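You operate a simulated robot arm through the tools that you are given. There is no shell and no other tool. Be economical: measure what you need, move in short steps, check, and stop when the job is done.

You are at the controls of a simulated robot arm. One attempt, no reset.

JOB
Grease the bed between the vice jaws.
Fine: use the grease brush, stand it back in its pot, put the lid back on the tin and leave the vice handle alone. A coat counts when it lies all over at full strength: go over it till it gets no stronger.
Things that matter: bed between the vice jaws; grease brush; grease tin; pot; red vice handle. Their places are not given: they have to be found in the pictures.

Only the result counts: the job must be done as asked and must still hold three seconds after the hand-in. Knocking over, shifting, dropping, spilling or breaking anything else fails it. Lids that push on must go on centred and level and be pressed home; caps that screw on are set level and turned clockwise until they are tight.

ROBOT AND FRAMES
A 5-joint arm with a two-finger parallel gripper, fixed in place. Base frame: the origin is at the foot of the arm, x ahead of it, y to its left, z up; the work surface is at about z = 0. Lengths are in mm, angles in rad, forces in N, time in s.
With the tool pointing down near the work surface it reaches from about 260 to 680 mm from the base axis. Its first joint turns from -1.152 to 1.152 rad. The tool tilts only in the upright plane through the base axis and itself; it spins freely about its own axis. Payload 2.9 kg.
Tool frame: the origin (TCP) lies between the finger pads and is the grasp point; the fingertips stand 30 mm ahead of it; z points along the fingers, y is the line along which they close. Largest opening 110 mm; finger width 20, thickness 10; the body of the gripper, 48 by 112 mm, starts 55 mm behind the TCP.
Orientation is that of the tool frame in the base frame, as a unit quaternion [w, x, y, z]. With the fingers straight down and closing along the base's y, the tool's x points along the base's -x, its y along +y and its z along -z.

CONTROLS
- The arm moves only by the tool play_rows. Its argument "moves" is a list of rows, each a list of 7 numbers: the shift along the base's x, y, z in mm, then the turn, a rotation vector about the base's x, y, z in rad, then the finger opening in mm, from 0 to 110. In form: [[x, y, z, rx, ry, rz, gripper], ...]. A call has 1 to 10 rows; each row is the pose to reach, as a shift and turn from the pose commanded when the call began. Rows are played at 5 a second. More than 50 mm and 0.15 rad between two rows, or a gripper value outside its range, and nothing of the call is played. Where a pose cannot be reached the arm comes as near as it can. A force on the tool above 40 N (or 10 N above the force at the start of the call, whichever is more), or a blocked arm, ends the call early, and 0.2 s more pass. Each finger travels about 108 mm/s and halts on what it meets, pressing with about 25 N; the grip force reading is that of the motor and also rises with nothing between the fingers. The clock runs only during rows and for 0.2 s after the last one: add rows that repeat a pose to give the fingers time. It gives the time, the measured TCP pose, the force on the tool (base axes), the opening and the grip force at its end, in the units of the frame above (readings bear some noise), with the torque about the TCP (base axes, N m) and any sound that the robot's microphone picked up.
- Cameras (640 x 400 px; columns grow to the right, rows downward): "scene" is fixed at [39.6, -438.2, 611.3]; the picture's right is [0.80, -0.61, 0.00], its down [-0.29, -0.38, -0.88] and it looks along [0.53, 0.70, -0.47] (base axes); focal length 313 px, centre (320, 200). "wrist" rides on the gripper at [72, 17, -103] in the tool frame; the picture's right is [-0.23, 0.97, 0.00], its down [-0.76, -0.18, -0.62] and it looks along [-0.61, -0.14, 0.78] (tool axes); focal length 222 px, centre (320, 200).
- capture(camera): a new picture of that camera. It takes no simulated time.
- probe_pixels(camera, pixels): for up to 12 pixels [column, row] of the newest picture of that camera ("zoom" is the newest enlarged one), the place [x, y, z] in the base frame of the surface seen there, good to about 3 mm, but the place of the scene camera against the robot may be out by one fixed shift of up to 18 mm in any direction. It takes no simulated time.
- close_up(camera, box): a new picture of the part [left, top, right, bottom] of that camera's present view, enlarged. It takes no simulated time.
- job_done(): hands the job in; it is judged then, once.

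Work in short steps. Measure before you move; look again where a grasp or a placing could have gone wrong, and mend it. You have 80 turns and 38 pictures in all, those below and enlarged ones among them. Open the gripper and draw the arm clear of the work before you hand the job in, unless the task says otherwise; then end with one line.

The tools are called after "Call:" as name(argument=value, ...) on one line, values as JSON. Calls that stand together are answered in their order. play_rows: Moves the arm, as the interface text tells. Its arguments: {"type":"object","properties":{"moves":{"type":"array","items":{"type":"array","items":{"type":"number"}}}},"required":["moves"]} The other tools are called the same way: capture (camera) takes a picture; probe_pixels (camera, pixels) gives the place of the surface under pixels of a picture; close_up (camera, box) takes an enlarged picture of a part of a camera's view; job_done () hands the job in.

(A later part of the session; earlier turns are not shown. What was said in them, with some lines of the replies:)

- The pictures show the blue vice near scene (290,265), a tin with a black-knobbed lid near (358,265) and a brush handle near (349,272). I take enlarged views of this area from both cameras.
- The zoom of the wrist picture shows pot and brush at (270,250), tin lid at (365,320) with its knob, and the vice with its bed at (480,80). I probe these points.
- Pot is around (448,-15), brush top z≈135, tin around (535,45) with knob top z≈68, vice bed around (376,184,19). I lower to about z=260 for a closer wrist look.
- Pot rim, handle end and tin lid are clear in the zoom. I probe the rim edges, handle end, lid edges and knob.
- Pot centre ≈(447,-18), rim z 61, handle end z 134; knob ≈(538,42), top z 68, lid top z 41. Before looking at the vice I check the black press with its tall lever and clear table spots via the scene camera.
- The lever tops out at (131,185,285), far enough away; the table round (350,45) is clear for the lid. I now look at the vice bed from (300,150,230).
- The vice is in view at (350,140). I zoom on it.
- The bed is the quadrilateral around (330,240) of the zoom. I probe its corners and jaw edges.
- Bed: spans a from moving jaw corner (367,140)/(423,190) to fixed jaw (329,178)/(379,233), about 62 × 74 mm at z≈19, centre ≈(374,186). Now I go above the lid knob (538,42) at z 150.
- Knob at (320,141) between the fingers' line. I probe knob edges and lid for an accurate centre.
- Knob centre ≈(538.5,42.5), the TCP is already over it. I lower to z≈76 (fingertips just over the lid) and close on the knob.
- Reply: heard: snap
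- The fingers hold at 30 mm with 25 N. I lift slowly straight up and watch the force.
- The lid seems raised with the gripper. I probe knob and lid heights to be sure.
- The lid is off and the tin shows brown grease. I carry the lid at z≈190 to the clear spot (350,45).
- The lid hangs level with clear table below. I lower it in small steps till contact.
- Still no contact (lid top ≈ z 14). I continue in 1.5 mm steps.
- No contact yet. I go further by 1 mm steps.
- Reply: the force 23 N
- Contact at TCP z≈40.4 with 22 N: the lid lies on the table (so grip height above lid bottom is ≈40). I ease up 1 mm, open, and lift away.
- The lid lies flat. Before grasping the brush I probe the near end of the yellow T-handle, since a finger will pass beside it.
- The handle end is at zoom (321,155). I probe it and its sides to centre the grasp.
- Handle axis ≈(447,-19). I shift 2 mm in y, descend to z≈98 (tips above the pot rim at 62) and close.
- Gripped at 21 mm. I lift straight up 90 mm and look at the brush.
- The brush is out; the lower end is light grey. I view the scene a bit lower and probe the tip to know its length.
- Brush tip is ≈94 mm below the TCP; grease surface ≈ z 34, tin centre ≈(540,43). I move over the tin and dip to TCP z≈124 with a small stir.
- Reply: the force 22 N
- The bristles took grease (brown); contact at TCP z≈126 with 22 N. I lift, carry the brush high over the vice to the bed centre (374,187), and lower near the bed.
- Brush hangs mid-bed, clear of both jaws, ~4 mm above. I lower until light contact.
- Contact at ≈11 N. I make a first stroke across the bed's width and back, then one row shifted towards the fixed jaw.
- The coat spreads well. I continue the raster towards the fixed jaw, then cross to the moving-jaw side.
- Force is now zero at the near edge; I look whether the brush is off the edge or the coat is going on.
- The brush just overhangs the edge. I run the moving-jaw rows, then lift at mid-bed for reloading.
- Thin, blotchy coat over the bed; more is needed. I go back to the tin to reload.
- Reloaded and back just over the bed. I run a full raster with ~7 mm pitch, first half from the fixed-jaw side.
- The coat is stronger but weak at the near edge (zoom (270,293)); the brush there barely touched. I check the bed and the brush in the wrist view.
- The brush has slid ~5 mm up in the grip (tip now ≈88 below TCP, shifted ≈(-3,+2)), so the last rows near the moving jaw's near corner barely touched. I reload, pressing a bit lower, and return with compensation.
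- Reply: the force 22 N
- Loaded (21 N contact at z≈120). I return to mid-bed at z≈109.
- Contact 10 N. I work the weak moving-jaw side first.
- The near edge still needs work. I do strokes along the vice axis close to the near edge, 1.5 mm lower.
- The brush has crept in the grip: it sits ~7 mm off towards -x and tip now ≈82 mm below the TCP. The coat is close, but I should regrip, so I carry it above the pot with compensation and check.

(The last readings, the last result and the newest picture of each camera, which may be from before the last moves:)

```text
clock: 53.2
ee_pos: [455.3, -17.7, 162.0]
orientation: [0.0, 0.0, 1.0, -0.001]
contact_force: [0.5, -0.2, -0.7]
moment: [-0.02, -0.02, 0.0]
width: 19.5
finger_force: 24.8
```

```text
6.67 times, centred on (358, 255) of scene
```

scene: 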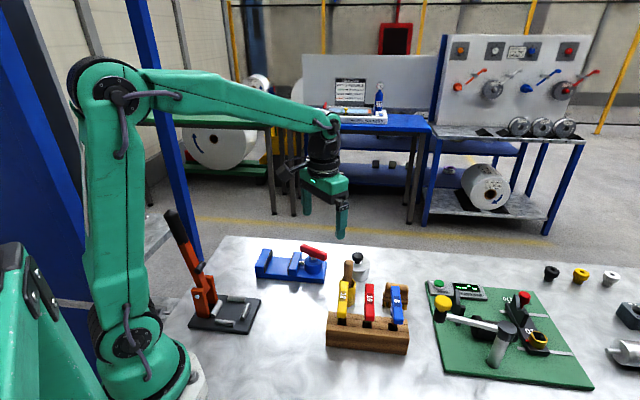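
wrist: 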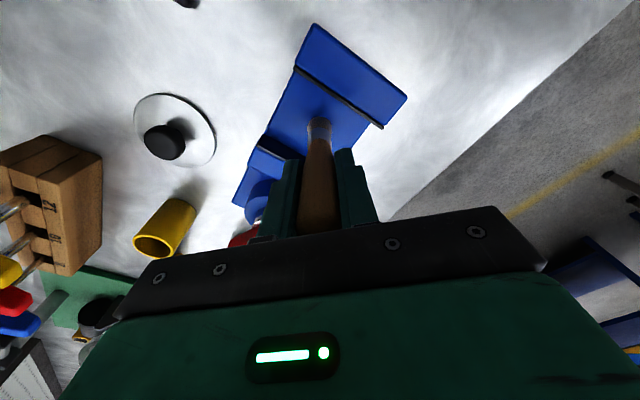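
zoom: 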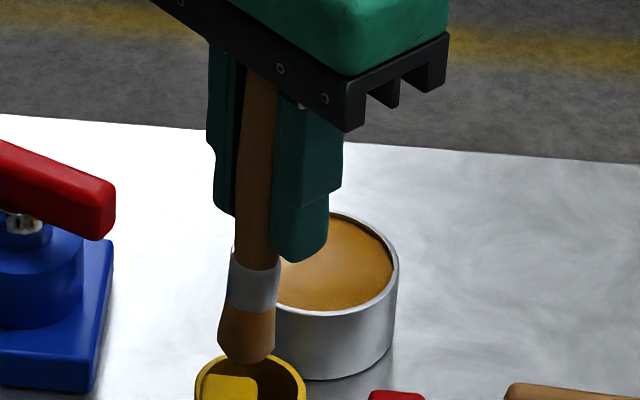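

Brush hangs slightly tilted. I probe its axis at several heights and the pot rim in the same picture.

Call:
probe_pixels(camera="zoom", pixels=[[260, 110], [258, 180], [256, 230], [253, 260], [252, 290], [247, 325], [246, 345], [245, 358], [250, 357], [200, 385], [300, 385]])

Call:
probe_pixels(camera="wrist", pixels=[[317, 114], [317, 120], [317, 126], [318, 132], [318, 138], [318, 144], [318, 155], [318, 165], [318, 180], [318, 195]])

```text
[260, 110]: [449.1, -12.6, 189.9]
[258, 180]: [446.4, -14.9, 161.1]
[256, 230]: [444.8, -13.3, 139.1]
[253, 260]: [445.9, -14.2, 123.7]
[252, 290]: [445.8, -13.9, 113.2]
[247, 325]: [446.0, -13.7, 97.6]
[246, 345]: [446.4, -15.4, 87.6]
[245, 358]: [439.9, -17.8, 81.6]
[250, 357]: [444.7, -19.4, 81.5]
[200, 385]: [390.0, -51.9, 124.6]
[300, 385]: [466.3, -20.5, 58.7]
```

```text
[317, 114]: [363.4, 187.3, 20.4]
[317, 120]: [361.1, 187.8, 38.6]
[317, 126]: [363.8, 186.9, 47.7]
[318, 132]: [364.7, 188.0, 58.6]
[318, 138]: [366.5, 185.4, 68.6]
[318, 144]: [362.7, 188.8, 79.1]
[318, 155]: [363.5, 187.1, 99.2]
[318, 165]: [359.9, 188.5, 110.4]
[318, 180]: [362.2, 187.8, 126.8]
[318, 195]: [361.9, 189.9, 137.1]
```

Brush axis is ≈(448,-17), over the pot; tip ≈79 below the TCP. I lower into the pot to TCP z≈97, watching the force.

Call:
play_rows(moves=[[0, 0, -20, 0, 0, 0, 8], [0, 0, -40, 0, 0, 0, 8], [0, 0, -55, 0, 0, 0, 8], [0, 0, -65, 0, 0, 0, 8], [0, 0, -66, 0, 0, 0, 8]])

Call:
close_up(camera="scene", box=[310, 240, 406, 300])

```text
clock: 54.4
ee_pos: [452.5, -18.3, 96.6]
orientation: [0.0, 0.0, 1.0, 0.001]
contact_force: [0.5, 0.4, -0.3]
moment: [-0.02, -0.03, 0.02]
width: 19.7
finger_force: 24.9
```

```text
6.67 times, centred on (358, 270) of scene
```

zoom: 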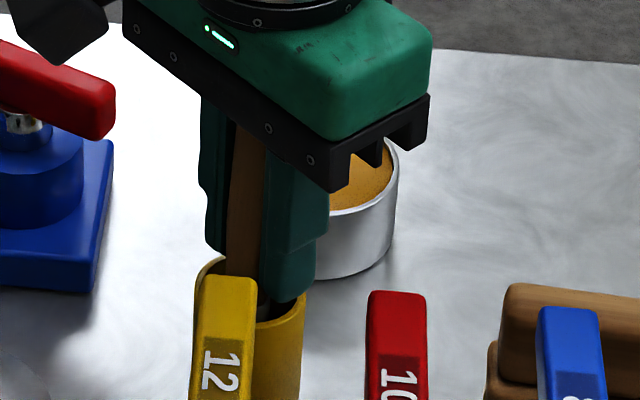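

Brush is inside the pot with no contact. I open the fingers so it stands on the pot floor, and look.

Call:
play_rows(moves=[[0, 0, 0, 0, 0, 0, 22], [0, 0, 0, 0, 0, 0, 30], [0, 0, 0, 0, 0, 0, 44], [0, 0, 0, 0, 0, 0, 44]])

Call:
close_up(camera="wrist", box=[240, 60, 400, 260])

Call:
probe_pixels(camera="zoom", pixels=[[320, 150], [320, 200], [320, 250], [280, 250], [360, 250], [320, 300], [320, 120]])

```text
clock: 55.4
ee_pos: [453.3, -17.4, 97.6]
orientation: [0.001, 0.0, 1.0, 0.0]
contact_force: [0.2, 0.5, 0.0]
moment: [-0.03, -0.03, -0.02]
width: 44.1
finger_force: 0.0
```

```text
2.00 times, centred on (320, 160) of wrist
```

zoom: 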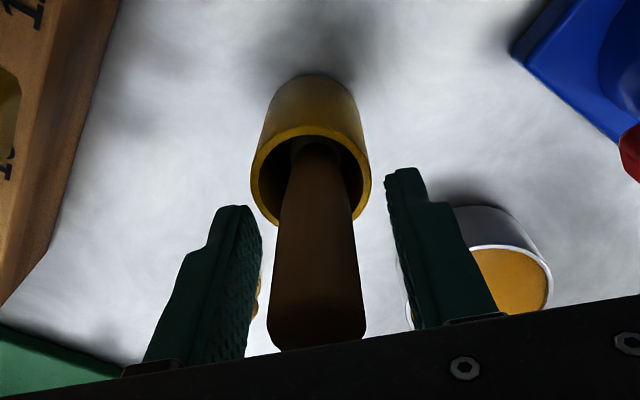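

```text
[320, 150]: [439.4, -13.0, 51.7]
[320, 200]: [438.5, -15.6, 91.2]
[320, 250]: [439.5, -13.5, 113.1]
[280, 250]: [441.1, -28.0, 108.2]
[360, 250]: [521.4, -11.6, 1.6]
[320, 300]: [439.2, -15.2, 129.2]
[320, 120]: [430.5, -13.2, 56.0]
```

Brush stands upright again at ≈(448.5,-18). I shift -5 mm in x and 5 mm up and regrip.

Call:
play_rows(moves=[[-5, -0.5, 5, 0, 0, 0, 44], [-5, -0.5, 5, 0, 0, 0, 44], [-5, -0.5, 5, 0, 0, 0, 20], [-5, -0.5, 5, 0, 0, 0, 8], [-5, -0.5, 5, 0, 0, 0, 8], [-5, -0.5, 5, 0, 0, 0, 4], [-5, -0.5, 35, 0, 0, 0, 4], [-5, -0.5, 70, 0, 0, 0, 4], [-5, -0.5, 105, 0, 0, 0, 4]])

```text
clock: 57.4
ee_pos: [449.0, -18.4, 201.6]
orientation: [0.0, 0.0, 1.0, 0.0]
contact_force: [0.1, -0.9, 0.4]
moment: [0.0, -0.01, -0.01]
width: 20.2
finger_force: 25.2
```

Regripped (20.2 mm); tip now should be ≈98 below. I reload at the tin with light pressure.

Call:
play_rows(moves=[[31, 20, 0, 0, 0, 0, 4], [62, 41, 0, 0, 0, 0, 4], [92, 61, 0, 0, 0, 0, 4], [92, 61, -35, 0, 0, 0, 4], [92, 61, -60, 0, 0, 0, 4], [92, 61, -67, 0, 0, 0, 4], [92, 61, -70, 0, 0, 0, 4], [92, 61, -72, 0, 0, 0, 4]])

```text
clock: 59.2
ee_pos: [539.9, 41.8, 132.8]
orientation: [0.002, 0.0, 1.0, 0.0]
contact_force: [-3.8, -0.3, 14.9]
moment: [0.03, 0.43, -0.01]
width: 20.1
finger_force: 25.1
```

Loaded at 15 N. I return over the bed centre and lower to just above contact.

Call:
play_rows(moves=[[0, 0, 40, 0, 0, 0, 4], [0, 0, 80, 0, 0, 0, 4], [-33, 29, 80, 0, 0, 0, 4], [-66, 58, 80, 0, 0, 0, 4], [-100, 87, 80, 0, 0, 0, 4], [-134, 116, 80, 0, 0, 0, 4], [-166, 144.5, 80, 0, 0, 0, 4], [-166, 144.5, 40, 0, 0, 0, 4], [-166, 144.5, 5, 0, 0, 0, 4], [-166, 144.5, -12, 0, 0, 0, 4]])

Call:
play_rows(moves=[[0, 0, -1.5, 0, 0, 0, 4], [0, 0, -2.5, 0, 0, 0, 4]])

```text
clock: 61.4
ee_pos: [375.7, 186.3, 117.7]
orientation: [0.0, -0.001, 1.0, 0.001]
contact_force: [0.1, -1.0, 0.6]
moment: [-0.01, -0.01, -0.04]
width: 19.7
finger_force: 25.5
```

```text
clock: 62.0
ee_pos: [375.3, 186.7, 116.5]
orientation: [0.001, 0.0, 1.0, 0.001]
contact_force: [-3.8, -0.9, 15.7]
moment: [-0.03, 0.32, 0.0]
width: 20.0
finger_force: 24.5
```

Contact 15 N; I ease 0.8 mm and brush first along the moving jaw, then the far edge and fixed jaw.

Call:
play_rows(moves=[[15.4, -17.1, 0.8, 0, 0, 0, 4], [39.9, 5, 0.8, 0, 0, 0, 4], [15.4, -17.1, 0.8, 0, 0, 0, 4], [-9.1, -39.2, 0.8, 0, 0, 0, 4], [-13.8, -34, 0.8, 0, 0, 0, 4], [10.7, -11.9, 0.8, 0, 0, 0, 4], [35.2, 10.2, 0.8, 0, 0, 0, 4], [26, 23.4, 0.8, 0, 0, 0, 4], [11.3, 39.7, 0.8, 0, 0, 0, 4], [-14.7, 16.3, 0.8, 0, 0, 0, 4]])

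```text
clock: 64.2
ee_pos: [360.2, 204.6, 116.0]
orientation: [0.001, 0.0, 1.0, 0.001]
contact_force: [6.1, -2.5, 0.2]
moment: [-0.22, -0.5, 0.01]
width: 19.9
finger_force: 25.0
```

A light sideways push from the fixed jaw; I back off 2 mm and go on along the near edge and the middle.

Call:
play_rows(moves=[[1.3, -1.5, -0.8, 0, 0, 0, 4], [-23.2, -23.6, -0.8, 0, 0, 0, 4], [-10.5, -39, -0.8, 0, 0, 0, 4], [-0.4, -50.2, -0.8, 0, 0, 0, 4], [2.8, -40.4, -0.8, 0, 0, 0, 4], [-13.2, -22.6, -0.8, 0, 0, 0, 4], [9.1, -2.6, -0.8, 0, 0, 0, 4], [29.9, 16.2, -0.8, 0, 0, 0, 4], [34.5, 11, -0.8, 0, 0, 0, 4], [10, -11.1, -0.8, 0, 0, 0, 4]])

```text
clock: 66.4
ee_pos: [370.0, 192.1, 115.3]
orientation: [0.0, 0.0, 1.0, 0.0]
contact_force: [2.1, 1.0, 3.5]
moment: [0.13, -0.12, 0.02]
width: 20.4
finger_force: 25.2
```

Continuing with the middle rows, then lifting to look.

Call:
play_rows(moves=[[-24.5, -22.1, -0.5, 0, 0, 0, 4], [-19.8, -27.3, -0.5, 0, 0, 0, 4], [4.7, -5.2, -0.5, 0, 0, 0, 4], [29.2, 16.9, -0.5, 0, 0, 0, 4], [34.5, 11, -0.5, 0, 0, 0, 4], [10, -11.1, -0.5, 0, 0, 0, 4], [-14.5, -33.2, -0.5, 0, 0, 0, 4], [4.7, -5.2, -0.5, 0, 0, 0, 4], [4.7, -5.2, 45, 0, 0, 0, 4], [4.7, -5.2, 93, 0, 0, 0, 4]])

Call:
close_up(camera="wrist", box=[240, 60, 400, 160])

Call:
close_up(camera="scene", box=[250, 235, 314, 275])

```text
clock: 68.6
ee_pos: [374.2, 187.1, 206.8]
orientation: [-0.001, 0.0, 1.0, 0.0]
contact_force: [-0.1, 0.6, 0.2]
moment: [-0.02, 0.0, 0.0]
width: 19.9
finger_force: 25.1
```

```text
4.00 times, centred on (320, 110) of wrist
```

zoom: 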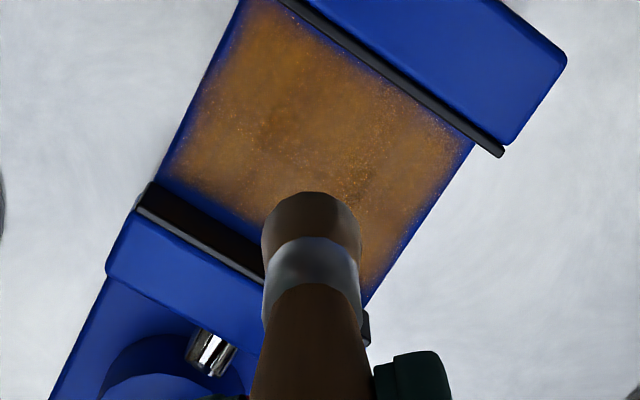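

```text
10.00 times, centred on (282, 255) of scene
```

zoom: 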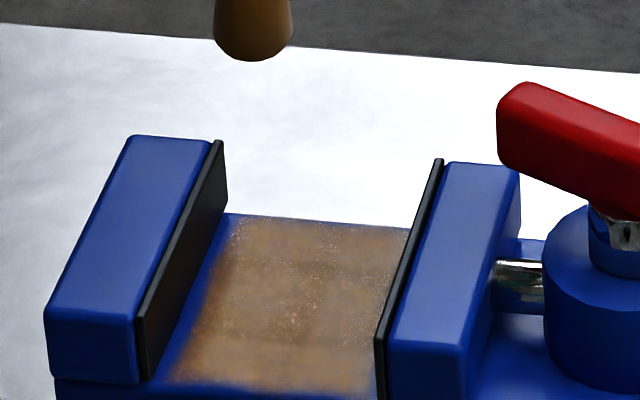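

The coated patch has stable borders (edges didn't grow), tone nearly uniform. I check the brush offset in the wrist... the newest zoom is scene, so I probe the brush there, before another loaded pass.

Call:
probe_pixels(camera="zoom", pixels=[[252, 10], [252, 30], [252, 50], [252, 58], [220, 30], [286, 30], [200, 340], [380, 290], [230, 215], [330, 370]])

Call:
play_rows(moves=[[33, -29, 0, 0, 0, 0, 4], [67, -58, 0, 0, 0, 0, 4], [100, -87, 0, 0, 0, 0, 4], [134, -116, 0, 0, 0, 0, 4], [167, -145, 0, 0, 0, 0, 4], [167, -145, -40, 0, 0, 0, 4], [167, -145, -68, 0, 0, 0, 4], [167, -145, -76, 0, 0, 0, 4], [167, -145, -79, 0, 0, 0, 4]])

```text
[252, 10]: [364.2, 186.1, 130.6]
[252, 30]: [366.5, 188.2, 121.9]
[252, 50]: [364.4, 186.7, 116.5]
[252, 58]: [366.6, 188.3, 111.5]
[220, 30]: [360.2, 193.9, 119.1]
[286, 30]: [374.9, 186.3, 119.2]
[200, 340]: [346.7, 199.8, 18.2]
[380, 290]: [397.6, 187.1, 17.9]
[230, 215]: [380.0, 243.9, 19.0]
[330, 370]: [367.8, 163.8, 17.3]
```

```text
clock: 70.6
ee_pos: [542.1, 42.3, 129.4]
orientation: [0.0, 0.0, 1.0, 0.0]
contact_force: [-0.9, -0.5, 3.1]
moment: [-0.02, 0.04, 0.02]
width: 19.9
finger_force: 25.1
```

Brush tip hangs ≈6 mm towards -x of the TCP. Contact is only 3 N, so I press slightly more, then return to the bed with +6 mm compensation.

Call:
play_rows(moves=[[0, 0, -1.5, 0, 0, 0, 4], [5, 0, -1.5, 0, 0, 0, 4], [0, 0, -1.5, 0, 0, 0, 4]])

Call:
play_rows(moves=[[0, 0, 40, 0, 0, 0, 4], [0, 0, 82, 0, 0, 0, 4], [-32, 29, 82, 0, 0, 0, 4], [-64, 58, 82, 0, 0, 0, 4], [-96, 87, 82, 0, 0, 0, 4], [-128, 116, 82, 0, 0, 0, 4], [-161, 145.5, 82, 0, 0, 0, 4], [-161, 145.5, 40, 0, 0, 0, 4], [-161, 145.5, 5, 0, 0, 0, 4], [-161, 145.5, -11, 0, 0, 0, 4]])

Call:
play_rows(moves=[[0, 0, -1.5, 0, 0, 0, 4], [0, 0, -2.5, 0, 0, 0, 4]])

```text
clock: 71.4
ee_pos: [543.4, 42.1, 128.0]
orientation: [0.002, 0.0, 1.0, 0.0]
contact_force: [3.6, -0.5, 11.4]
moment: [-0.01, -0.46, 0.01]
width: 20.0
finger_force: 25.1
```

```text
clock: 73.6
ee_pos: [380.1, 187.6, 117.8]
orientation: [0.0, 0.0, 1.0, 0.0]
contact_force: [0.1, -0.1, -0.7]
moment: [0.02, -0.01, -0.03]
width: 19.8
finger_force: 25.0
```

```text
clock: 74.2
ee_pos: [379.6, 188.1, 115.0]
orientation: [0.0, -0.001, 1.0, 0.0]
contact_force: [-0.4, -0.3, -0.7]
moment: [0.01, -0.01, 0.0]
width: 19.9
finger_force: 24.9
```

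Just above contact; I run the full raster again, slightly lower, starting at the fixed jaw side.

Call:
play_rows(moves=[[-37.1, -6.6, 0, 0, 0, 0, 4], [-37.1, -6.6, -2.2, 0, 0, 0, 4], [-13.4, 14.8, -2.2, 0, 0, 0, 4], [11.1, 36.9, -2.2, 0, 0, 0, 4], [15.8, 31.7, -2.2, 0, 0, 0, 4], [-8.7, 9.6, -2.2, 0, 0, 0, 4], [-32.4, -11.8, -2.2, 0, 0, 0, 4], [-27.8, -17, -2.2, 0, 0, 0, 4], [-4, 4.5, -2.2, 0, 0, 0, 4], [20.5, 26.5, -2.2, 0, 0, 0, 4]])

```text
clock: 76.4
ee_pos: [401.0, 214.8, 112.3]
orientation: [0.0, 0.0, 1.0, 0.0]
contact_force: [-0.3, -1.3, 4.8]
moment: [-0.14, 0.12, -0.01]
width: 20.1
finger_force: 25.1
```

Contact is fine (5 N). Second half of the raster.

Call:
play_rows(moves=[[4.7, -5.2, -0.5, 0, 0, 0, 4], [-19.8, -27.3, -0.5, 0, 0, 0, 4], [-43.5, -48.7, -0.5, 0, 0, 0, 4], [-38.9, -53.9, -0.5, 0, 0, 0, 4], [-15.1, -32.5, -0.5, 0, 0, 0, 4], [9.4, -10.4, -0.5, 0, 0, 0, 4], [14, -15.6, -0.5, 0, 0, 0, 4], [-10.5, -37.7, -0.8, 0, 0, 0, 4], [-34.2, -59.1, -0.8, 0, 0, 0, 4], [-30.1, -63.5, -0.8, 0, 0, 0, 4]])

```text
clock: 78.6
ee_pos: [372.4, 150.3, 111.6]
orientation: [-0.001, 0.0, 1.0, 0.001]
contact_force: [0.0, 0.5, -0.2]
moment: [0.02, 0.02, 0.02]
width: 19.8
finger_force: 24.7
```

No force at the near corner; I go 1.2 mm lower for the moving-jaw row and near-edge strokes along the axis.

Call:
play_rows(moves=[[12, 10.7, -0.6, 0, 0, 0, 4], [23.7, 21.4, -1.2, 0, 0, 0, 4], [48.2, 43.5, -1.2, 0, 0, 0, 4], [23.7, 21.4, -1.2, 0, 0, 0, 4], [3, 2.7, -1.2, 0, 0, 0, 4], [-24.4, 33.1, -1.2, 0, 0, 0, 4], [-28.2, 29.8, -1.2, 0, 0, 0, 4], [-0.7, -0.7, -1.2, 0, 0, 0, 4], [4.5, 3.9, -1.2, 0, 0, 0, 4], [-9.6, 19.5, -1.2, 0, 0, 0, 4]])

```text
clock: 80.8
ee_pos: [361.6, 170.2, 110.9]
orientation: [0.001, 0.001, 1.0, 0.0]
contact_force: [0.3, -0.1, -0.1]
moment: [0.02, 0.03, -0.02]
width: 20.0
finger_force: 25.2
```

No contact at z 110.9, so the brush crept up again. I lower until contact.

Call:
play_rows(moves=[[0, 0, -1, 0, 0, 0, 4], [0, 0, -2, 0, 0, 0, 4], [0, 0, -3, 0, 0, 0, 4]])

```text
clock: 81.6
ee_pos: [363.1, 169.8, 108.8]
orientation: [0.002, 0.0, 1.0, 0.001]
contact_force: [-0.1, -0.2, 19.9]
moment: [0.02, 0.01, 0.0]
width: 19.9
finger_force: 25.2
```

Firm contact at 108.8 (20 N). I ease 1 mm and redo near edge and moving-jaw side at this height.

Call:
play_rows(moves=[[13.4, -14.8, 1, 0, 0, 0, 4], [8.9, -18.9, 1, 0, 0, 0, 4], [-17.9, 10.8, 1, 0, 0, 0, 4], [-11.9, 16.1, 1, 0, 0, 0, 4], [14.9, -13.5, 0.8, 0, 0, 0, 4], [36.4, 5.9, 0.8, 0, 0, 0, 4], [57.2, 24.7, 0.8, 0, 0, 0, 4], [52.5, 29.9, 0.8, 0, 0, 0, 4], [28, 7.8, 0.8, 0, 0, 0, 4], [8.7, -9.6, 0.8, 0, 0, 0, 4]])

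Call:
play_rows(moves=[[0, 0, 45, 0, 0, 0, 4], [0, 0, 95, 0, 0, 0, 4], [0, 25, 95, 0, 0, 0, 4], [0, 25, 95, 0, 0, 0, 4]])

Call:
close_up(camera="wrist", box=[220, 50, 420, 250])

```text
clock: 83.8
ee_pos: [370.5, 159.7, 106.5]
orientation: [0.001, -0.001, 1.0, 0.0]
contact_force: [0.6, 0.3, 0.1]
moment: [0.03, 0.0, 0.0]
width: 19.8
finger_force: 24.9
```

```text
clock: 84.8
ee_pos: [370.2, 185.6, 203.1]
orientation: [0.0, 0.0, 1.0, 0.0]
contact_force: [-0.3, -0.5, -0.3]
moment: [-0.01, 0.02, -0.04]
width: 19.9
finger_force: 25.0
```

```text
2.00 times, centred on (320, 150) of wrist
```

zoom: 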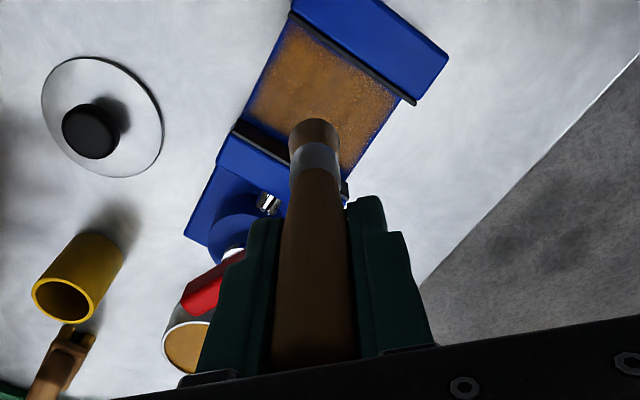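

The coat looks denser. To be safe I'll do one more loaded pass; first I probe the brush axis for its current offset.

Call:
probe_pixels(camera="zoom", pixels=[[313, 135], [314, 158], [314, 180], [314, 220], [313, 260], [293, 158], [336, 158], [300, 70], [340, 100], [270, 110]])

Call:
play_rows(moves=[[35, -29, 0, 0, 0, 0, 4], [70, -58, 0, 0, 0, 0, 4], [105, -86, 0, 0, 0, 0, 4], [140, -115, 0, 0, 0, 0, 4], [175, -143, 0, 0, 0, 0, 4], [175, -143, -40, 0, 0, 0, 4], [175, -143, -70, 0, 0, 0, 4], [175, -143, -77, 0, 0, 0, 4], [175, -143, -79, 0, 0, 0, 4], [175, -143, -80.5, 0, 0, 0, 4]])

```text
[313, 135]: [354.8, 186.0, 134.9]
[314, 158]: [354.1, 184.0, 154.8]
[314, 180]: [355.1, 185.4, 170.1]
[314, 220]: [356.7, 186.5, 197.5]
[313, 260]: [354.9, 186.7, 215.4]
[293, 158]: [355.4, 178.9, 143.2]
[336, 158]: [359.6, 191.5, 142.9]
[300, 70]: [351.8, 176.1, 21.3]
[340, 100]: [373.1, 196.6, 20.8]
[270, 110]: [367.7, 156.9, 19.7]
```

```text
clock: 87.0
ee_pos: [544.1, 42.1, 122.5]
orientation: [0.0, 0.001, 1.0, 0.0]
contact_force: [-0.3, -0.2, -0.3]
moment: [0.02, -0.01, 0.0]
width: 19.8
finger_force: 24.9
```

Brush is parallel but 6 mm off in x, no contact at 122.5 yet. I lower further until contact.

Call:
play_rows(moves=[[0, 0, -1.5, 0, 0, 0, 4], [0, 0, -3, 0, 0, 0, 4], [0, 0, -4, 0, 0, 0, 4]])

```text
clock: 87.8
ee_pos: [545.0, 42.5, 121.3]
orientation: [0.003, 0.0, 1.0, 0.0]
contact_force: [0.7, 0.4, 19.9]
moment: [0.01, 0.01, -0.01]
width: 20.0
finger_force: 25.0
```

Loaded. Back to the bed centre with the 6 mm compensation and down to contact.

Call:
play_rows(moves=[[0, 0, 40, 0, 0, 0, 4], [0, 0, 84, 0, 0, 0, 4], [-33, 29, 84, 0, 0, 0, 4], [-66, 58, 84, 0, 0, 0, 4], [-99, 87, 84, 0, 0, 0, 4], [-132, 116, 84, 0, 0, 0, 4], [-164, 144.5, 84, 0, 0, 0, 4], [-164, 144.5, 40, 0, 0, 0, 4], [-164, 144.5, 3, 0, 0, 0, 4], [-164, 144.5, -9, 0, 0, 0, 4]])

Call:
play_rows(moves=[[0, 0, -1, 0, 0, 0, 4], [0, 0, -2, 0, 0, 0, 4], [0, 0, -3, 0, 0, 0, 4]])

```text
clock: 90.0
ee_pos: [380.3, 187.2, 108.9]
orientation: [0.001, 0.0, 1.0, 0.0]
contact_force: [-0.6, -0.5, -0.7]
moment: [-0.01, 0.01, 0.01]
width: 19.7
finger_force: 25.0
```

```text
clock: 90.8
ee_pos: [380.9, 186.5, 105.9]
orientation: [-0.001, 0.0, 1.0, 0.0]
contact_force: [-0.1, 0.4, 1.0]
moment: [-0.03, 0.02, 0.01]
width: 19.9
finger_force: 24.7
```

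Contact starts here. Raster again, this time starting at the moving-jaw side.

Call:
play_rows(moves=[[-10.3, -36.2, 0.5, 0, 0, 0, 4], [-10.3, -36.2, -1.2, 0, 0, 0, 4], [13.4, -14.8, -1.2, 0, 0, 0, 4], [37.9, 7.3, -1.2, 0, 0, 0, 4], [33.2, 12.4, -1.2, 0, 0, 0, 4], [8.7, -9.6, -1.2, 0, 0, 0, 4], [-15, -31, -1.2, 0, 0, 0, 4], [-19.7, -25.9, -1.2, 0, 0, 0, 4], [4, -4.5, -1.2, 0, 0, 0, 4], [28.5, 17.6, -1.2, 0, 0, 0, 4]])

```text
clock: 93.0
ee_pos: [408.6, 202.9, 104.8]
orientation: [-0.001, 0.0, 1.0, 0.0]
contact_force: [-3.0, -3.8, 13.4]
moment: [-0.37, 0.35, -0.04]
width: 19.9
finger_force: 24.6
```

Good contact (13 N). Second half.

Call:
play_rows(moves=[[-4.7, 5.2, 0, 0, 0, 0, 4], [-29.2, -16.9, 0, 0, 0, 0, 4], [-52.9, -38.3, 0, 0, 0, 0, 4], [-57.6, -33.1, 0, 0, 0, 0, 4], [-33.9, -11.7, 0, 0, 0, 0, 4], [-9.4, 10.4, 0, 0, 0, 0, 4], [-14, 15.6, 0, 0, 0, 0, 4], [-38.5, -6.5, 0, 0, 0, 0, 4], [-62.3, -27.9, 0, 0, 0, 0, 4], [-66.3, -23.5, 0, 0, 0, 0, 4]])

```text
clock: 95.2
ee_pos: [343.8, 180.5, 105.9]
orientation: [0.001, 0.001, 1.0, 0.001]
contact_force: [4.3, -2.9, -2.2]
moment: [-0.26, -0.42, 0.05]
width: 19.9
finger_force: 24.8
```

Last row along the fixed jaw and near edge, then lift and take a picture.

Call:
play_rows(moves=[[1.3, -1.5, -0.8, 0, 0, 0, 4], [25, 19.9, -0.8, 0, 0, 0, 4], [49.5, 42, -0.8, 0, 0, 0, 4], [31.1, 13.2, -0.8, 0, 0, 0, 4], [8.9, -6.9, -0.8, 0, 0, 0, 4], [27.6, -27.6, -0.8, 0, 0, 0, 4], [26.6, -4.2, -0.8, 0, 0, 0, 4], [26.6, 4.2, 45, 0, 0, 0, 4], [26.6, 4.2, 94, 0, 0, 0, 4]])

Call:
close_up(camera="wrist", box=[240, 60, 400, 160])

Call:
probe_pixels(camera="zoom", pixels=[[312, 240], [312, 260], [312, 280], [312, 300], [312, 340], [312, 380]])

```text
clock: 97.2
ee_pos: [369.1, 185.9, 199.3]
orientation: [0.0, 0.0, 1.0, 0.0]
contact_force: [-0.3, 0.1, 0.3]
moment: [0.03, 0.0, 0.05]
width: 19.6
finger_force: 25.1
```

```text
4.00 times, centred on (320, 110) of wrist
```

zoom: 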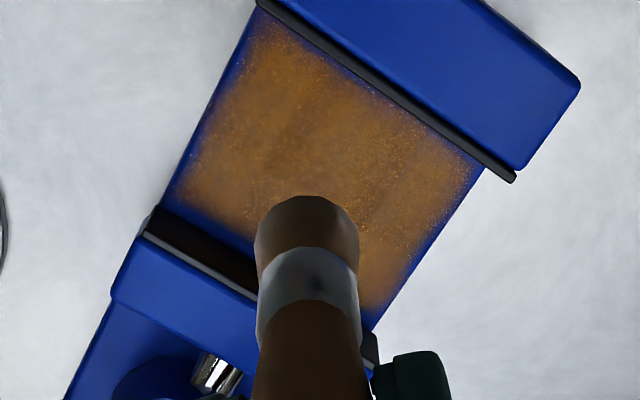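

```text
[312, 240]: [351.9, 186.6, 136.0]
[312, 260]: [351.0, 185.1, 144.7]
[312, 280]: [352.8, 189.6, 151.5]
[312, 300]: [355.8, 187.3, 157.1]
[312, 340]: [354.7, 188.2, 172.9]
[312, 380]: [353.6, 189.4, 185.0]
```

The coat is now uniform. The brush is ~8 mm off in the grip, so I'll set it in the pot, regrip, and do one last loaded pass for full strength.

Call:
play_rows(moves=[[17, -40, 0, 0, 0, 0, 4], [35, -81, 0, 0, 0, 0, 4], [52, -122, 0, 0, 0, 0, 4], [70, -163, 0, 0, 0, 0, 4], [86.5, -203.5, 0, 0, 0, 0, 4], [86.5, -203.5, -35, 0, 0, 0, 4], [86.5, -203.5, -60, 0, 0, 0, 4], [86.5, -203.5, -80, 0, 0, 0, 4], [86.5, -203.5, -95, 0, 0, 0, 4], [86.5, -203.5, -101, 0, 0, 0, 4]])

```text
clock: 99.4
ee_pos: [456.0, -17.3, 98.4]
orientation: [0.0, 0.0, 1.0, 0.0]
contact_force: [-0.6, 0.0, 0.0]
moment: [-0.03, 0.0, 0.01]
width: 19.8
finger_force: 25.5
```

No force, the brush is inside. I release, shift to the handle axis (448.5,-18), and regrip.

Call:
play_rows(moves=[[0, 0, 0, 0, 0, 0, 22], [0, 0, 0, 0, 0, 0, 44], [0, 0, 0, 0, 0, 0, 44], [-7.5, -0.5, 0, 0, 0, 0, 44], [-7.5, -0.5, 0, 0, 0, 0, 44], [-7.5, -0.5, 0, 0, 0, 0, 25], [-7.5, -0.5, 0, 0, 0, 0, 4], [-7.5, -0.5, 0, 0, 0, 0, 4], [-7.5, -0.5, 0, 0, 0, 0, 4]])

Call:
play_rows(moves=[[0, 0, 30, 0, 0, 0, 4], [0, 0, 65, 0, 0, 0, 4], [0, 0, 105, 0, 0, 0, 4], [31, 20, 105, 0, 0, 0, 4], [62, 41, 105, 0, 0, 0, 4], [92, 61, 105, 0, 0, 0, 4], [92, 61, 70, 0, 0, 0, 4], [92, 61, 40, 0, 0, 0, 4], [92, 61, 31, 0, 0, 0, 4], [92, 61, 28, 0, 0, 0, 4]])

```text
clock: 101.4
ee_pos: [447.5, -19.0, 97.7]
orientation: [0.0, 0.0, 1.0, 0.0]
contact_force: [-0.3, 0.9, -0.1]
moment: [0.01, 0.02, -0.03]
width: 19.9
finger_force: 25.5
```

```text
clock: 103.6
ee_pos: [541.2, 42.0, 127.7]
orientation: [0.002, 0.0, 1.0, -0.001]
contact_force: [-3.6, 0.0, 13.6]
moment: [0.0, 0.5, -0.03]
width: 20.0
finger_force: 25.1
```

Loaded at 14 N. Back to bed centre, just above contact, then down.

Call:
play_rows(moves=[[0, 0, 40, 0, 0, 0, 4], [0, 0, 84, 0, 0, 0, 4], [-33, 29, 84, 0, 0, 0, 4], [-66, 58, 84, 0, 0, 0, 4], [-99, 87, 84, 0, 0, 0, 4], [-132, 116, 84, 0, 0, 0, 4], [-166, 144.5, 84, 0, 0, 0, 4], [-166, 144.5, 40, 0, 0, 0, 4], [-166, 144.5, 3, 0, 0, 0, 4], [-166, 144.5, -13, 0, 0, 0, 4]])

Call:
play_rows(moves=[[0, 0, -1, 0, 0, 0, 4], [0, 0, -2, 0, 0, 0, 4]])

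```text
clock: 105.8
ee_pos: [374.5, 186.1, 112.7]
orientation: [0.0, 0.0, 1.0, -0.001]
contact_force: [-0.5, 1.1, -0.8]
moment: [-0.01, 0.05, 0.0]
width: 19.9
finger_force: 24.8
```

```text
clock: 106.4
ee_pos: [376.6, 187.2, 112.5]
orientation: [0.002, 0.0, 1.0, 0.0]
contact_force: [-3.1, -0.3, 17.1]
moment: [-0.06, 0.43, 0.01]
width: 20.0
finger_force: 24.7
```

Contact 17 N; I ease 0.8 mm and raster from the moving-jaw side.

Call:
play_rows(moves=[[13.4, -14.8, 0.8, 0, 0, 0, 4], [-9, -35, 0.8, 0, 0, 0, 4], [14.4, -14, 0.8, 0, 0, 0, 4], [38.5, 7.8, 0.8, 0, 0, 0, 4], [34.2, 12.9, 0.8, 0, 0, 0, 4], [9.7, -9.1, 0.8, 0, 0, 0, 4], [-14, -30.5, 0.6, 0, 0, 0, 4], [-18.7, -25.4, 0.5, 0, 0, 0, 4], [5, -4, 0.5, 0, 0, 0, 4], [29.5, 18.1, 0.5, 0, 0, 0, 4]])

Call:
play_rows(moves=[[-4.7, 5.2, 0, 0, 0, 0, 4], [-29.2, -16.9, -0.3, 0, 0, 0, 4], [-51, -37, -0.5, 0, 0, 0, 4], [-55.6, -31.5, -0.5, 0, 0, 0, 4], [-32.9, -11, -0.5, 0, 0, 0, 4], [-8.4, 11, -0.5, 0, 0, 0, 4], [-13, 16, -0.5, 0, 0, 0, 4], [-37.5, -6, -0.7, 0, 0, 0, 4], [-60, -26, -0.7, 0, 0, 0, 4], [-62, -24, -0.7, 0, 0, 0, 4]])

```text
clock: 108.6
ee_pos: [405.8, 205.5, 111.7]
orientation: [0.0, 0.001, 1.0, 0.0]
contact_force: [0.1, 0.1, -0.6]
moment: [0.01, -0.01, 0.01]
width: 19.8
finger_force: 25.5
```

```text
clock: 110.8
ee_pos: [341.5, 180.0, 112.2]
orientation: [0.001, 0.0, 1.0, 0.0]
contact_force: [1.2, -0.4, 4.0]
moment: [-0.08, -0.09, 0.03]
width: 19.9
finger_force: 24.9
```

Contact is light; I make another full pass ~1 mm lower to be sure.

Call:
play_rows(moves=[[23, 20.7, -0.8, 0, 0, 0, 4], [46, 41.5, -0.8, 0, 0, 0, 4], [52.7, 34.1, -0.8, 0, 0, 0, 4], [29.7, 13.3, -0.8, 0, 0, 0, 4], [6.7, -7.4, -0.8, 0, 0, 0, 4], [13.4, -14.8, -1, 0, 0, 0, 4], [36.4, 5.9, -1, 0, 0, 0, 4], [59.4, 26.7, -1, 0, 0, 0, 4], [66.1, 19.3, -1, 0, 0, 0, 4], [43.1, -1.5, -1, 0, 0, 0, 4]])

```text
clock: 113.0
ee_pos: [385.8, 179.0, 110.1]
orientation: [0.001, -0.001, 1.0, 0.0]
contact_force: [0.6, 0.3, 1.7]
moment: [0.06, -0.08, 0.01]
width: 20.1
finger_force: 24.7
```

Finish the moving-jaw rows and near edge, lift, and take a picture.

Call:
play_rows(moves=[[-23, -20.7, -0.6, 0, 0, 0, 4], [-17.6, -26.6, -0.6, 0, 0, 0, 4], [5.4, -5.9, -0.6, 0, 0, 0, 4], [28.4, 14.8, -0.6, 0, 0, 0, 4], [5.4, -5.9, -0.6, 0, 0, 0, 4], [-14.6, -24, -0.6, 0, 0, 0, 4], [-40, 4.3, -0.6, 0, 0, 0, 4], [-7.4, 8.2, -0.6, 0, 0, 0, 4], [-7.4, 8.2, 45, 0, 0, 0, 4], [-7.4, 8.2, 94, 0, 0, 0, 4]])

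Call:
close_up(camera="wrist", box=[240, 60, 400, 160])

Call:
probe_pixels(camera="zoom", pixels=[[312, 220], [312, 240], [312, 260], [312, 280], [312, 300], [312, 340], [312, 380]])

```text
clock: 115.2
ee_pos: [377.8, 186.9, 203.4]
orientation: [-0.001, 0.0, 1.0, 0.0]
contact_force: [0.0, -0.3, -0.6]
moment: [0.02, -0.01, 0.01]
width: 19.4
finger_force: 25.5
```

```text
4.00 times, centred on (320, 110) of wrist
```

zoom: 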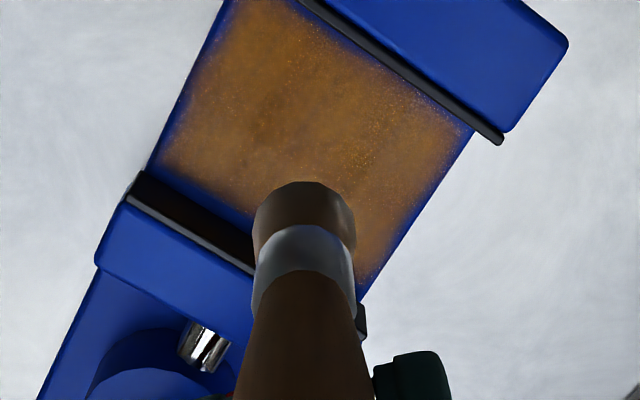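

```text
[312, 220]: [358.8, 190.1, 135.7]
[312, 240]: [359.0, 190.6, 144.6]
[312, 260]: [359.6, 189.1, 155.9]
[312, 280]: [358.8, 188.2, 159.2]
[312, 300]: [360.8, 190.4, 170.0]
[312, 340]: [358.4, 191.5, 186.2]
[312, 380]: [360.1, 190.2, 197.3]
```

The coat is uniform and no stronger than before: full. I bring the brush (axis ≈9 mm off in x) to the pot and lower it.

Call:
play_rows(moves=[[16, -41, 0, 0, 0, 0, 4], [32, -82, 0, 0, 0, 0, 4], [48, -123, 0, 0, 0, 0, 4], [64, -164, 0, 0, 0, 0, 4], [79.5, -205, 0, 0, 0, 0, 4], [79.5, -205, -35, 0, 0, 0, 4], [79.5, -205, -62, 0, 0, 0, 4], [79.5, -205, -85, 0, 0, 0, 4], [79.5, -205, -99, 0, 0, 0, 4], [79.5, -205, -105, 0, 0, 0, 4]])

```text
clock: 117.4
ee_pos: [456.2, -17.0, 98.1]
orientation: [0.001, -0.001, 1.0, 0.0]
contact_force: [0.1, 0.2, -0.7]
moment: [0.01, 0.02, -0.01]
width: 20.0
finger_force: 24.8
```

No contact force, as in the earlier insertions. I release, let it settle, and rise straight up.

Call:
play_rows(moves=[[0, 0, 0, 0, 0, 0, 22], [0, 0, 0, 0, 0, 0, 44], [0, 0, 0, 0, 0, 0, 44], [0, 0, 0, 0, 0, 0, 44], [0, 0, 40, 0, 0, 0, 44], [0, 0, 80, 0, 0, 0, 44], [0, 0, 105, 0, 0, 0, 44], [-35, 20, 105, 0, 0, 0, 50], [-70, 41, 105, 0, 0, 0, 60], [-105, 59.5, 105, 0, 0, 0, 60]])

Call:
capture(camera="wrist")

```text
clock: 119.6
ee_pos: [352.3, 41.5, 204.2]
orientation: [0.0, 0.0, 1.0, 0.0]
contact_force: [0.9, 0.1, -0.7]
moment: [0.03, 0.0, -0.01]
width: 59.9
finger_force: 0.1
```

```text
0 pictures are left
```

wrist: 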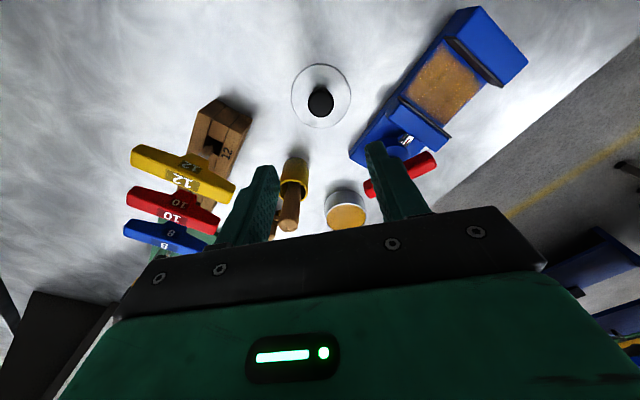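

Brush is in its pot, the lid at (320,97). That was the last picture; I probe lid, knob and tin rim precisely in it.

Call:
probe_pixels(camera="wrist", pixels=[[321, 98], [310, 98], [333, 98], [321, 88], [321, 113], [294, 96], [348, 96], [321, 67], [330, 126], [300, 78], [340, 78], [302, 119]])

Call:
probe_pixels(camera="wrist", pixels=[[327, 213], [365, 211], [345, 204], [345, 190], [345, 230], [332, 226], [360, 225], [347, 218], [289, 225], [289, 195], [345, 195], [355, 195]])

```text
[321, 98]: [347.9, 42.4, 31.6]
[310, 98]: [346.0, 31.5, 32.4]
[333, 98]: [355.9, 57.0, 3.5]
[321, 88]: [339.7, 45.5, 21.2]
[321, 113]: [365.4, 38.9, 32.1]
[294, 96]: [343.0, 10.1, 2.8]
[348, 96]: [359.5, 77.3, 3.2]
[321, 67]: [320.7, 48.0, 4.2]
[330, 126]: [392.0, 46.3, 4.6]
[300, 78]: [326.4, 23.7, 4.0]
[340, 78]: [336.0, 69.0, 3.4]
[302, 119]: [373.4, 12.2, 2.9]
```

```text
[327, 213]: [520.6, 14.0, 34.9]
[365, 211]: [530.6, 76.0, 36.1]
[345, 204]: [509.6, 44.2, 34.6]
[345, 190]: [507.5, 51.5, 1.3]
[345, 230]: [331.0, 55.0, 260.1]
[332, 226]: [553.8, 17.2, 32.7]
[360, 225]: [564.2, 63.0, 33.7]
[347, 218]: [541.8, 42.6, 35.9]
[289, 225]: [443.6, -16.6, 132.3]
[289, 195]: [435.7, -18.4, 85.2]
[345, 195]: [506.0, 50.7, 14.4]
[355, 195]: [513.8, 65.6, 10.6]
```

The lid lies where I left it and the tin hasn't moved (front wall still x≈507). I return to the exact pose of release (−2 mm in x, down 163 mm) and grip the knob.

Call:
play_rows(moves=[[-2, 0, -45, 0, 0, 0, 60], [-2, 0, -90, 0, 0, 0, 60], [-2, 0, -130, 0, 0, 0, 60], [-2, 0, -152, 0, 0, 0, 60], [-2, 0, -162.5, 0, 0, 0, 60], [-2, 0, -162.5, 0, 0, 0, 60], [-2, 0, -162.5, 0, 0, 0, 30], [-2, 0, -162.5, 0, 0, 0, 12], [-2, 0, -162.5, 0, 0, 0, 12], [-2, 0, -162.5, 0, 0, 0, 12]])

```text
clock: 121.8
ee_pos: [350.8, 42.0, 42.8]
orientation: [0.0, 0.0, 1.0, 0.0]
contact_force: [-0.5, 0.4, 0.5]
moment: [0.01, -0.03, 0.01]
width: 29.6
finger_force: 25.3
```

Knob gripped at 29.6 mm. I lift and carry the lid back by exactly +188 mm in x, stopping ~10 mm above its seat.

Call:
play_rows(moves=[[0, 0, 40, 0, 0, 0, 12], [0, 0, 85, 0, 0, 0, 12], [0, 0, 130, 0, 0, 0, 12], [40, 0, 140, 0, 0, 0, 12], [85, 0, 140, 0, 0, 0, 12], [130, 0, 140, 0, 0, 0, 12], [170, 0, 140, 0, 0, 0, 12], [188, 0, 140, 0, 0, 0, 12], [188, 0, 95, 0, 0, 0, 12], [188, 0, 50, 0, 0, 0, 12]])

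Call:
play_rows(moves=[[0, 0, 0, 0, 0, 0, 12], [0, 0, -3, 0, 0, 0, 12], [0, 0, -6, 0, 0, 0, 12], [0, 0, -9, 0, 0, 0, 12], [0, 0, -11, 0, 0, 0, 12]])

```text
clock: 124.0
ee_pos: [539.4, 43.0, 92.5]
orientation: [0.001, 0.0, 1.0, 0.0]
contact_force: [-0.3, -0.8, -0.5]
moment: [0.0, -0.05, -0.01]
width: 30.0
finger_force: 25.0
```

```text
clock: 125.2
ee_pos: [538.2, 42.6, 79.3]
orientation: [0.0, 0.0, 1.0, -0.001]
contact_force: [0.1, 0.7, -0.2]
moment: [-0.01, -0.02, -0.01]
width: 29.6
finger_force: 25.1
```

No contact yet at 79.3. I press down in 1 mm steps, listening for a snap.

Call:
play_rows(moves=[[0, 0, -1, 0, 0, 0, 12], [0, 0, -2, 0, 0, 0, 12], [0, 0, -3, 0, 0, 0, 12], [0, 0, -4, 0, 0, 0, 12], [0, 0, -5, 0, 0, 0, 12]])

```text
clock: 126.4
ee_pos: [539.3, 42.4, 76.5]
orientation: [0.001, 0.001, 1.0, 0.0]
contact_force: [0.0, 0.4, 3.3]
moment: [-0.03, -0.02, -0.01]
width: 29.8
finger_force: 24.5
```

Contact begins (3 N). I press on further with small steps.

Call:
play_rows(moves=[[0, 0, -1, 0, 0, 0, 12], [0, 0, -2, 0, 0, 0, 12], [0, 0, -3, 0, 0, 0, 12], [0, 0, -4, 0, 0, 0, 12], [0, 0, -5, 0, 0, 0, 12], [0, 0, -6, 0, 0, 0, 12]])

```text
clock: 127.8
ee_pos: [540.0, 42.6, 71.0]
orientation: [0.003, -0.001, 1.0, 0.001]
contact_force: [1.9, -1.4, 27.7]
moment: [-0.03, -0.14, -0.07]
width: 29.7
finger_force: 24.8
```

27.7 N at z 71: the fingertips now bear on the lid, whose top is at about its original height; no snap yet. I press a bit harder.

Call:
play_rows(moves=[[0, 0, -0.7, 0, 0, 0, 12], [0, 0, -1.4, 0, 0, 0, 12], [0, 0, -2.1, 0, 0, 0, 12], [0, 0, -2.8, 0, 0, 0, 12], [0, 0, -3.5, 0, 0, 0, 12]])

```text
clock: 128.9
ee_pos: [540.1, 41.9, 71.1]
orientation: [0.004, 0.0, 1.0, 0.0]
contact_force: [-1.0, 0.2, 4.5]
moment: [0.02, 0.04, 0.0]
width: 29.5
finger_force: 24.8
stopped in row 5: the force on the tool passed its limit at 41 N (the readings are from after the stop); the commanded pose is now the measured one
```

41 N reached with the lid firm at z≈41 (its original height). I release, rise, close the fingers and press on the knob top from above to confirm it is home.

Call:
play_rows(moves=[[0, 0, 1, 0, 0, 0, 12], [0, 0, 1, 0, 0, 0, 60], [0, 0, 1, 0, 0, 0, 60], [0, 0, 1, 0, 0, 0, 60], [0, 0, 25, 0, 0, 0, 60], [0, 0, 50, 0, 0, 0, 60], [-1, 0, 50, 0, 0, 0, 0], [-1, 0, 50, 0, 0, 0, 0], [-1, 0, 50, 0, 0, 0, 0]])

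Call:
play_rows(moves=[[0, 0, -10, 0, 0, 0, 0], [0, 0, -18, 0, 0, 0, 0], [0, 0, -21, 0, 0, 0, 0], [0, 0, -23, 0, 0, 0, 0], [0, 0, -25, 0, 0, 0, 0]])

```text
clock: 130.9
ee_pos: [538.9, 42.6, 120.6]
orientation: [0.004, 0.0, 1.0, -0.001]
contact_force: [0.3, -0.4, -0.6]
moment: [0.0, 0.0, 0.02]
width: 0.0
finger_force: 25.2
heard: snap
```

```text
clock: 132.1
ee_pos: [540.0, 41.4, 95.8]
orientation: [0.003, 0.0, 1.0, 0.001]
contact_force: [-3.9, -1.0, 9.4]
moment: [0.05, 0.19, 0.01]
width: 0.2
finger_force: 24.4
5 turns are left
```

Knob top meets the fingers at z≈66–67: as in the seated state. One firm press to ~35 N follows.

Call:
play_rows(moves=[[0, 0, -1, 0, 0, 0, 0], [0, 0, -2, 0, 0, 0, 0], [0, 0, -3, 0, 0, 0, 0], [0, 0, -4, 0, 0, 0, 0], [0, 0, -5, 0, 0, 0, 0], [0, 0, -6, 0, 0, 0, 0]])

```text
clock: 132.9
ee_pos: [539.1, 42.0, 96.4]
orientation: [0.006, 0.0, 1.0, 0.0]
contact_force: [-2.7, -0.6, 6.7]
moment: [-0.01, 0.17, -0.01]
width: 0.0
finger_force: 24.7
stopped in row 3: the force on the tool passed its limit at 42 N (the readings are from after the stop); the commanded pose is now the measured one
4 turns are left
```

The lid stands firm under 42 N. I rise clear, open the gripper and draw the arm back.

Call:
play_rows(moves=[[0, 0, 20, 0, 0, 0, 0], [0, 0, 60, 0, 0, 0, 0], [0, 0, 100, 0, 0, 0, 30], [0, 0, 140, 0, 0, 0, 60], [0, 0, 180, 0, 0, 0, 90], [-40, 0, 210, 0, 0, 0, 110], [-80, 0, 240, 0, 0, 0, 110], [-110, 0, 260, 0, 0, 0, 110]])

```text
clock: 134.7
ee_pos: [431.1, 45.1, 354.6]
orientation: [0.005, 0.0, 1.0, 0.001]
contact_force: [-0.7, -0.2, 0.3]
moment: [0.0, -0.01, 0.01]
width: 110.1
finger_force: 0.0
3 turns are left
```

The arm is clear with the gripper open, so I hand the job in.

Call:
job_done()

```text
The job is handed in.
```

I greased the bed between the vice jaws until the coat looked even and got no stronger. The brush is back in its pot, the lid is pressed onto the tin (firm at 42 N), and I never aimed for or gripped the vice handle. I had no pictures left after the brush went back, so I checked the lid by force and height only and did not see it seated.
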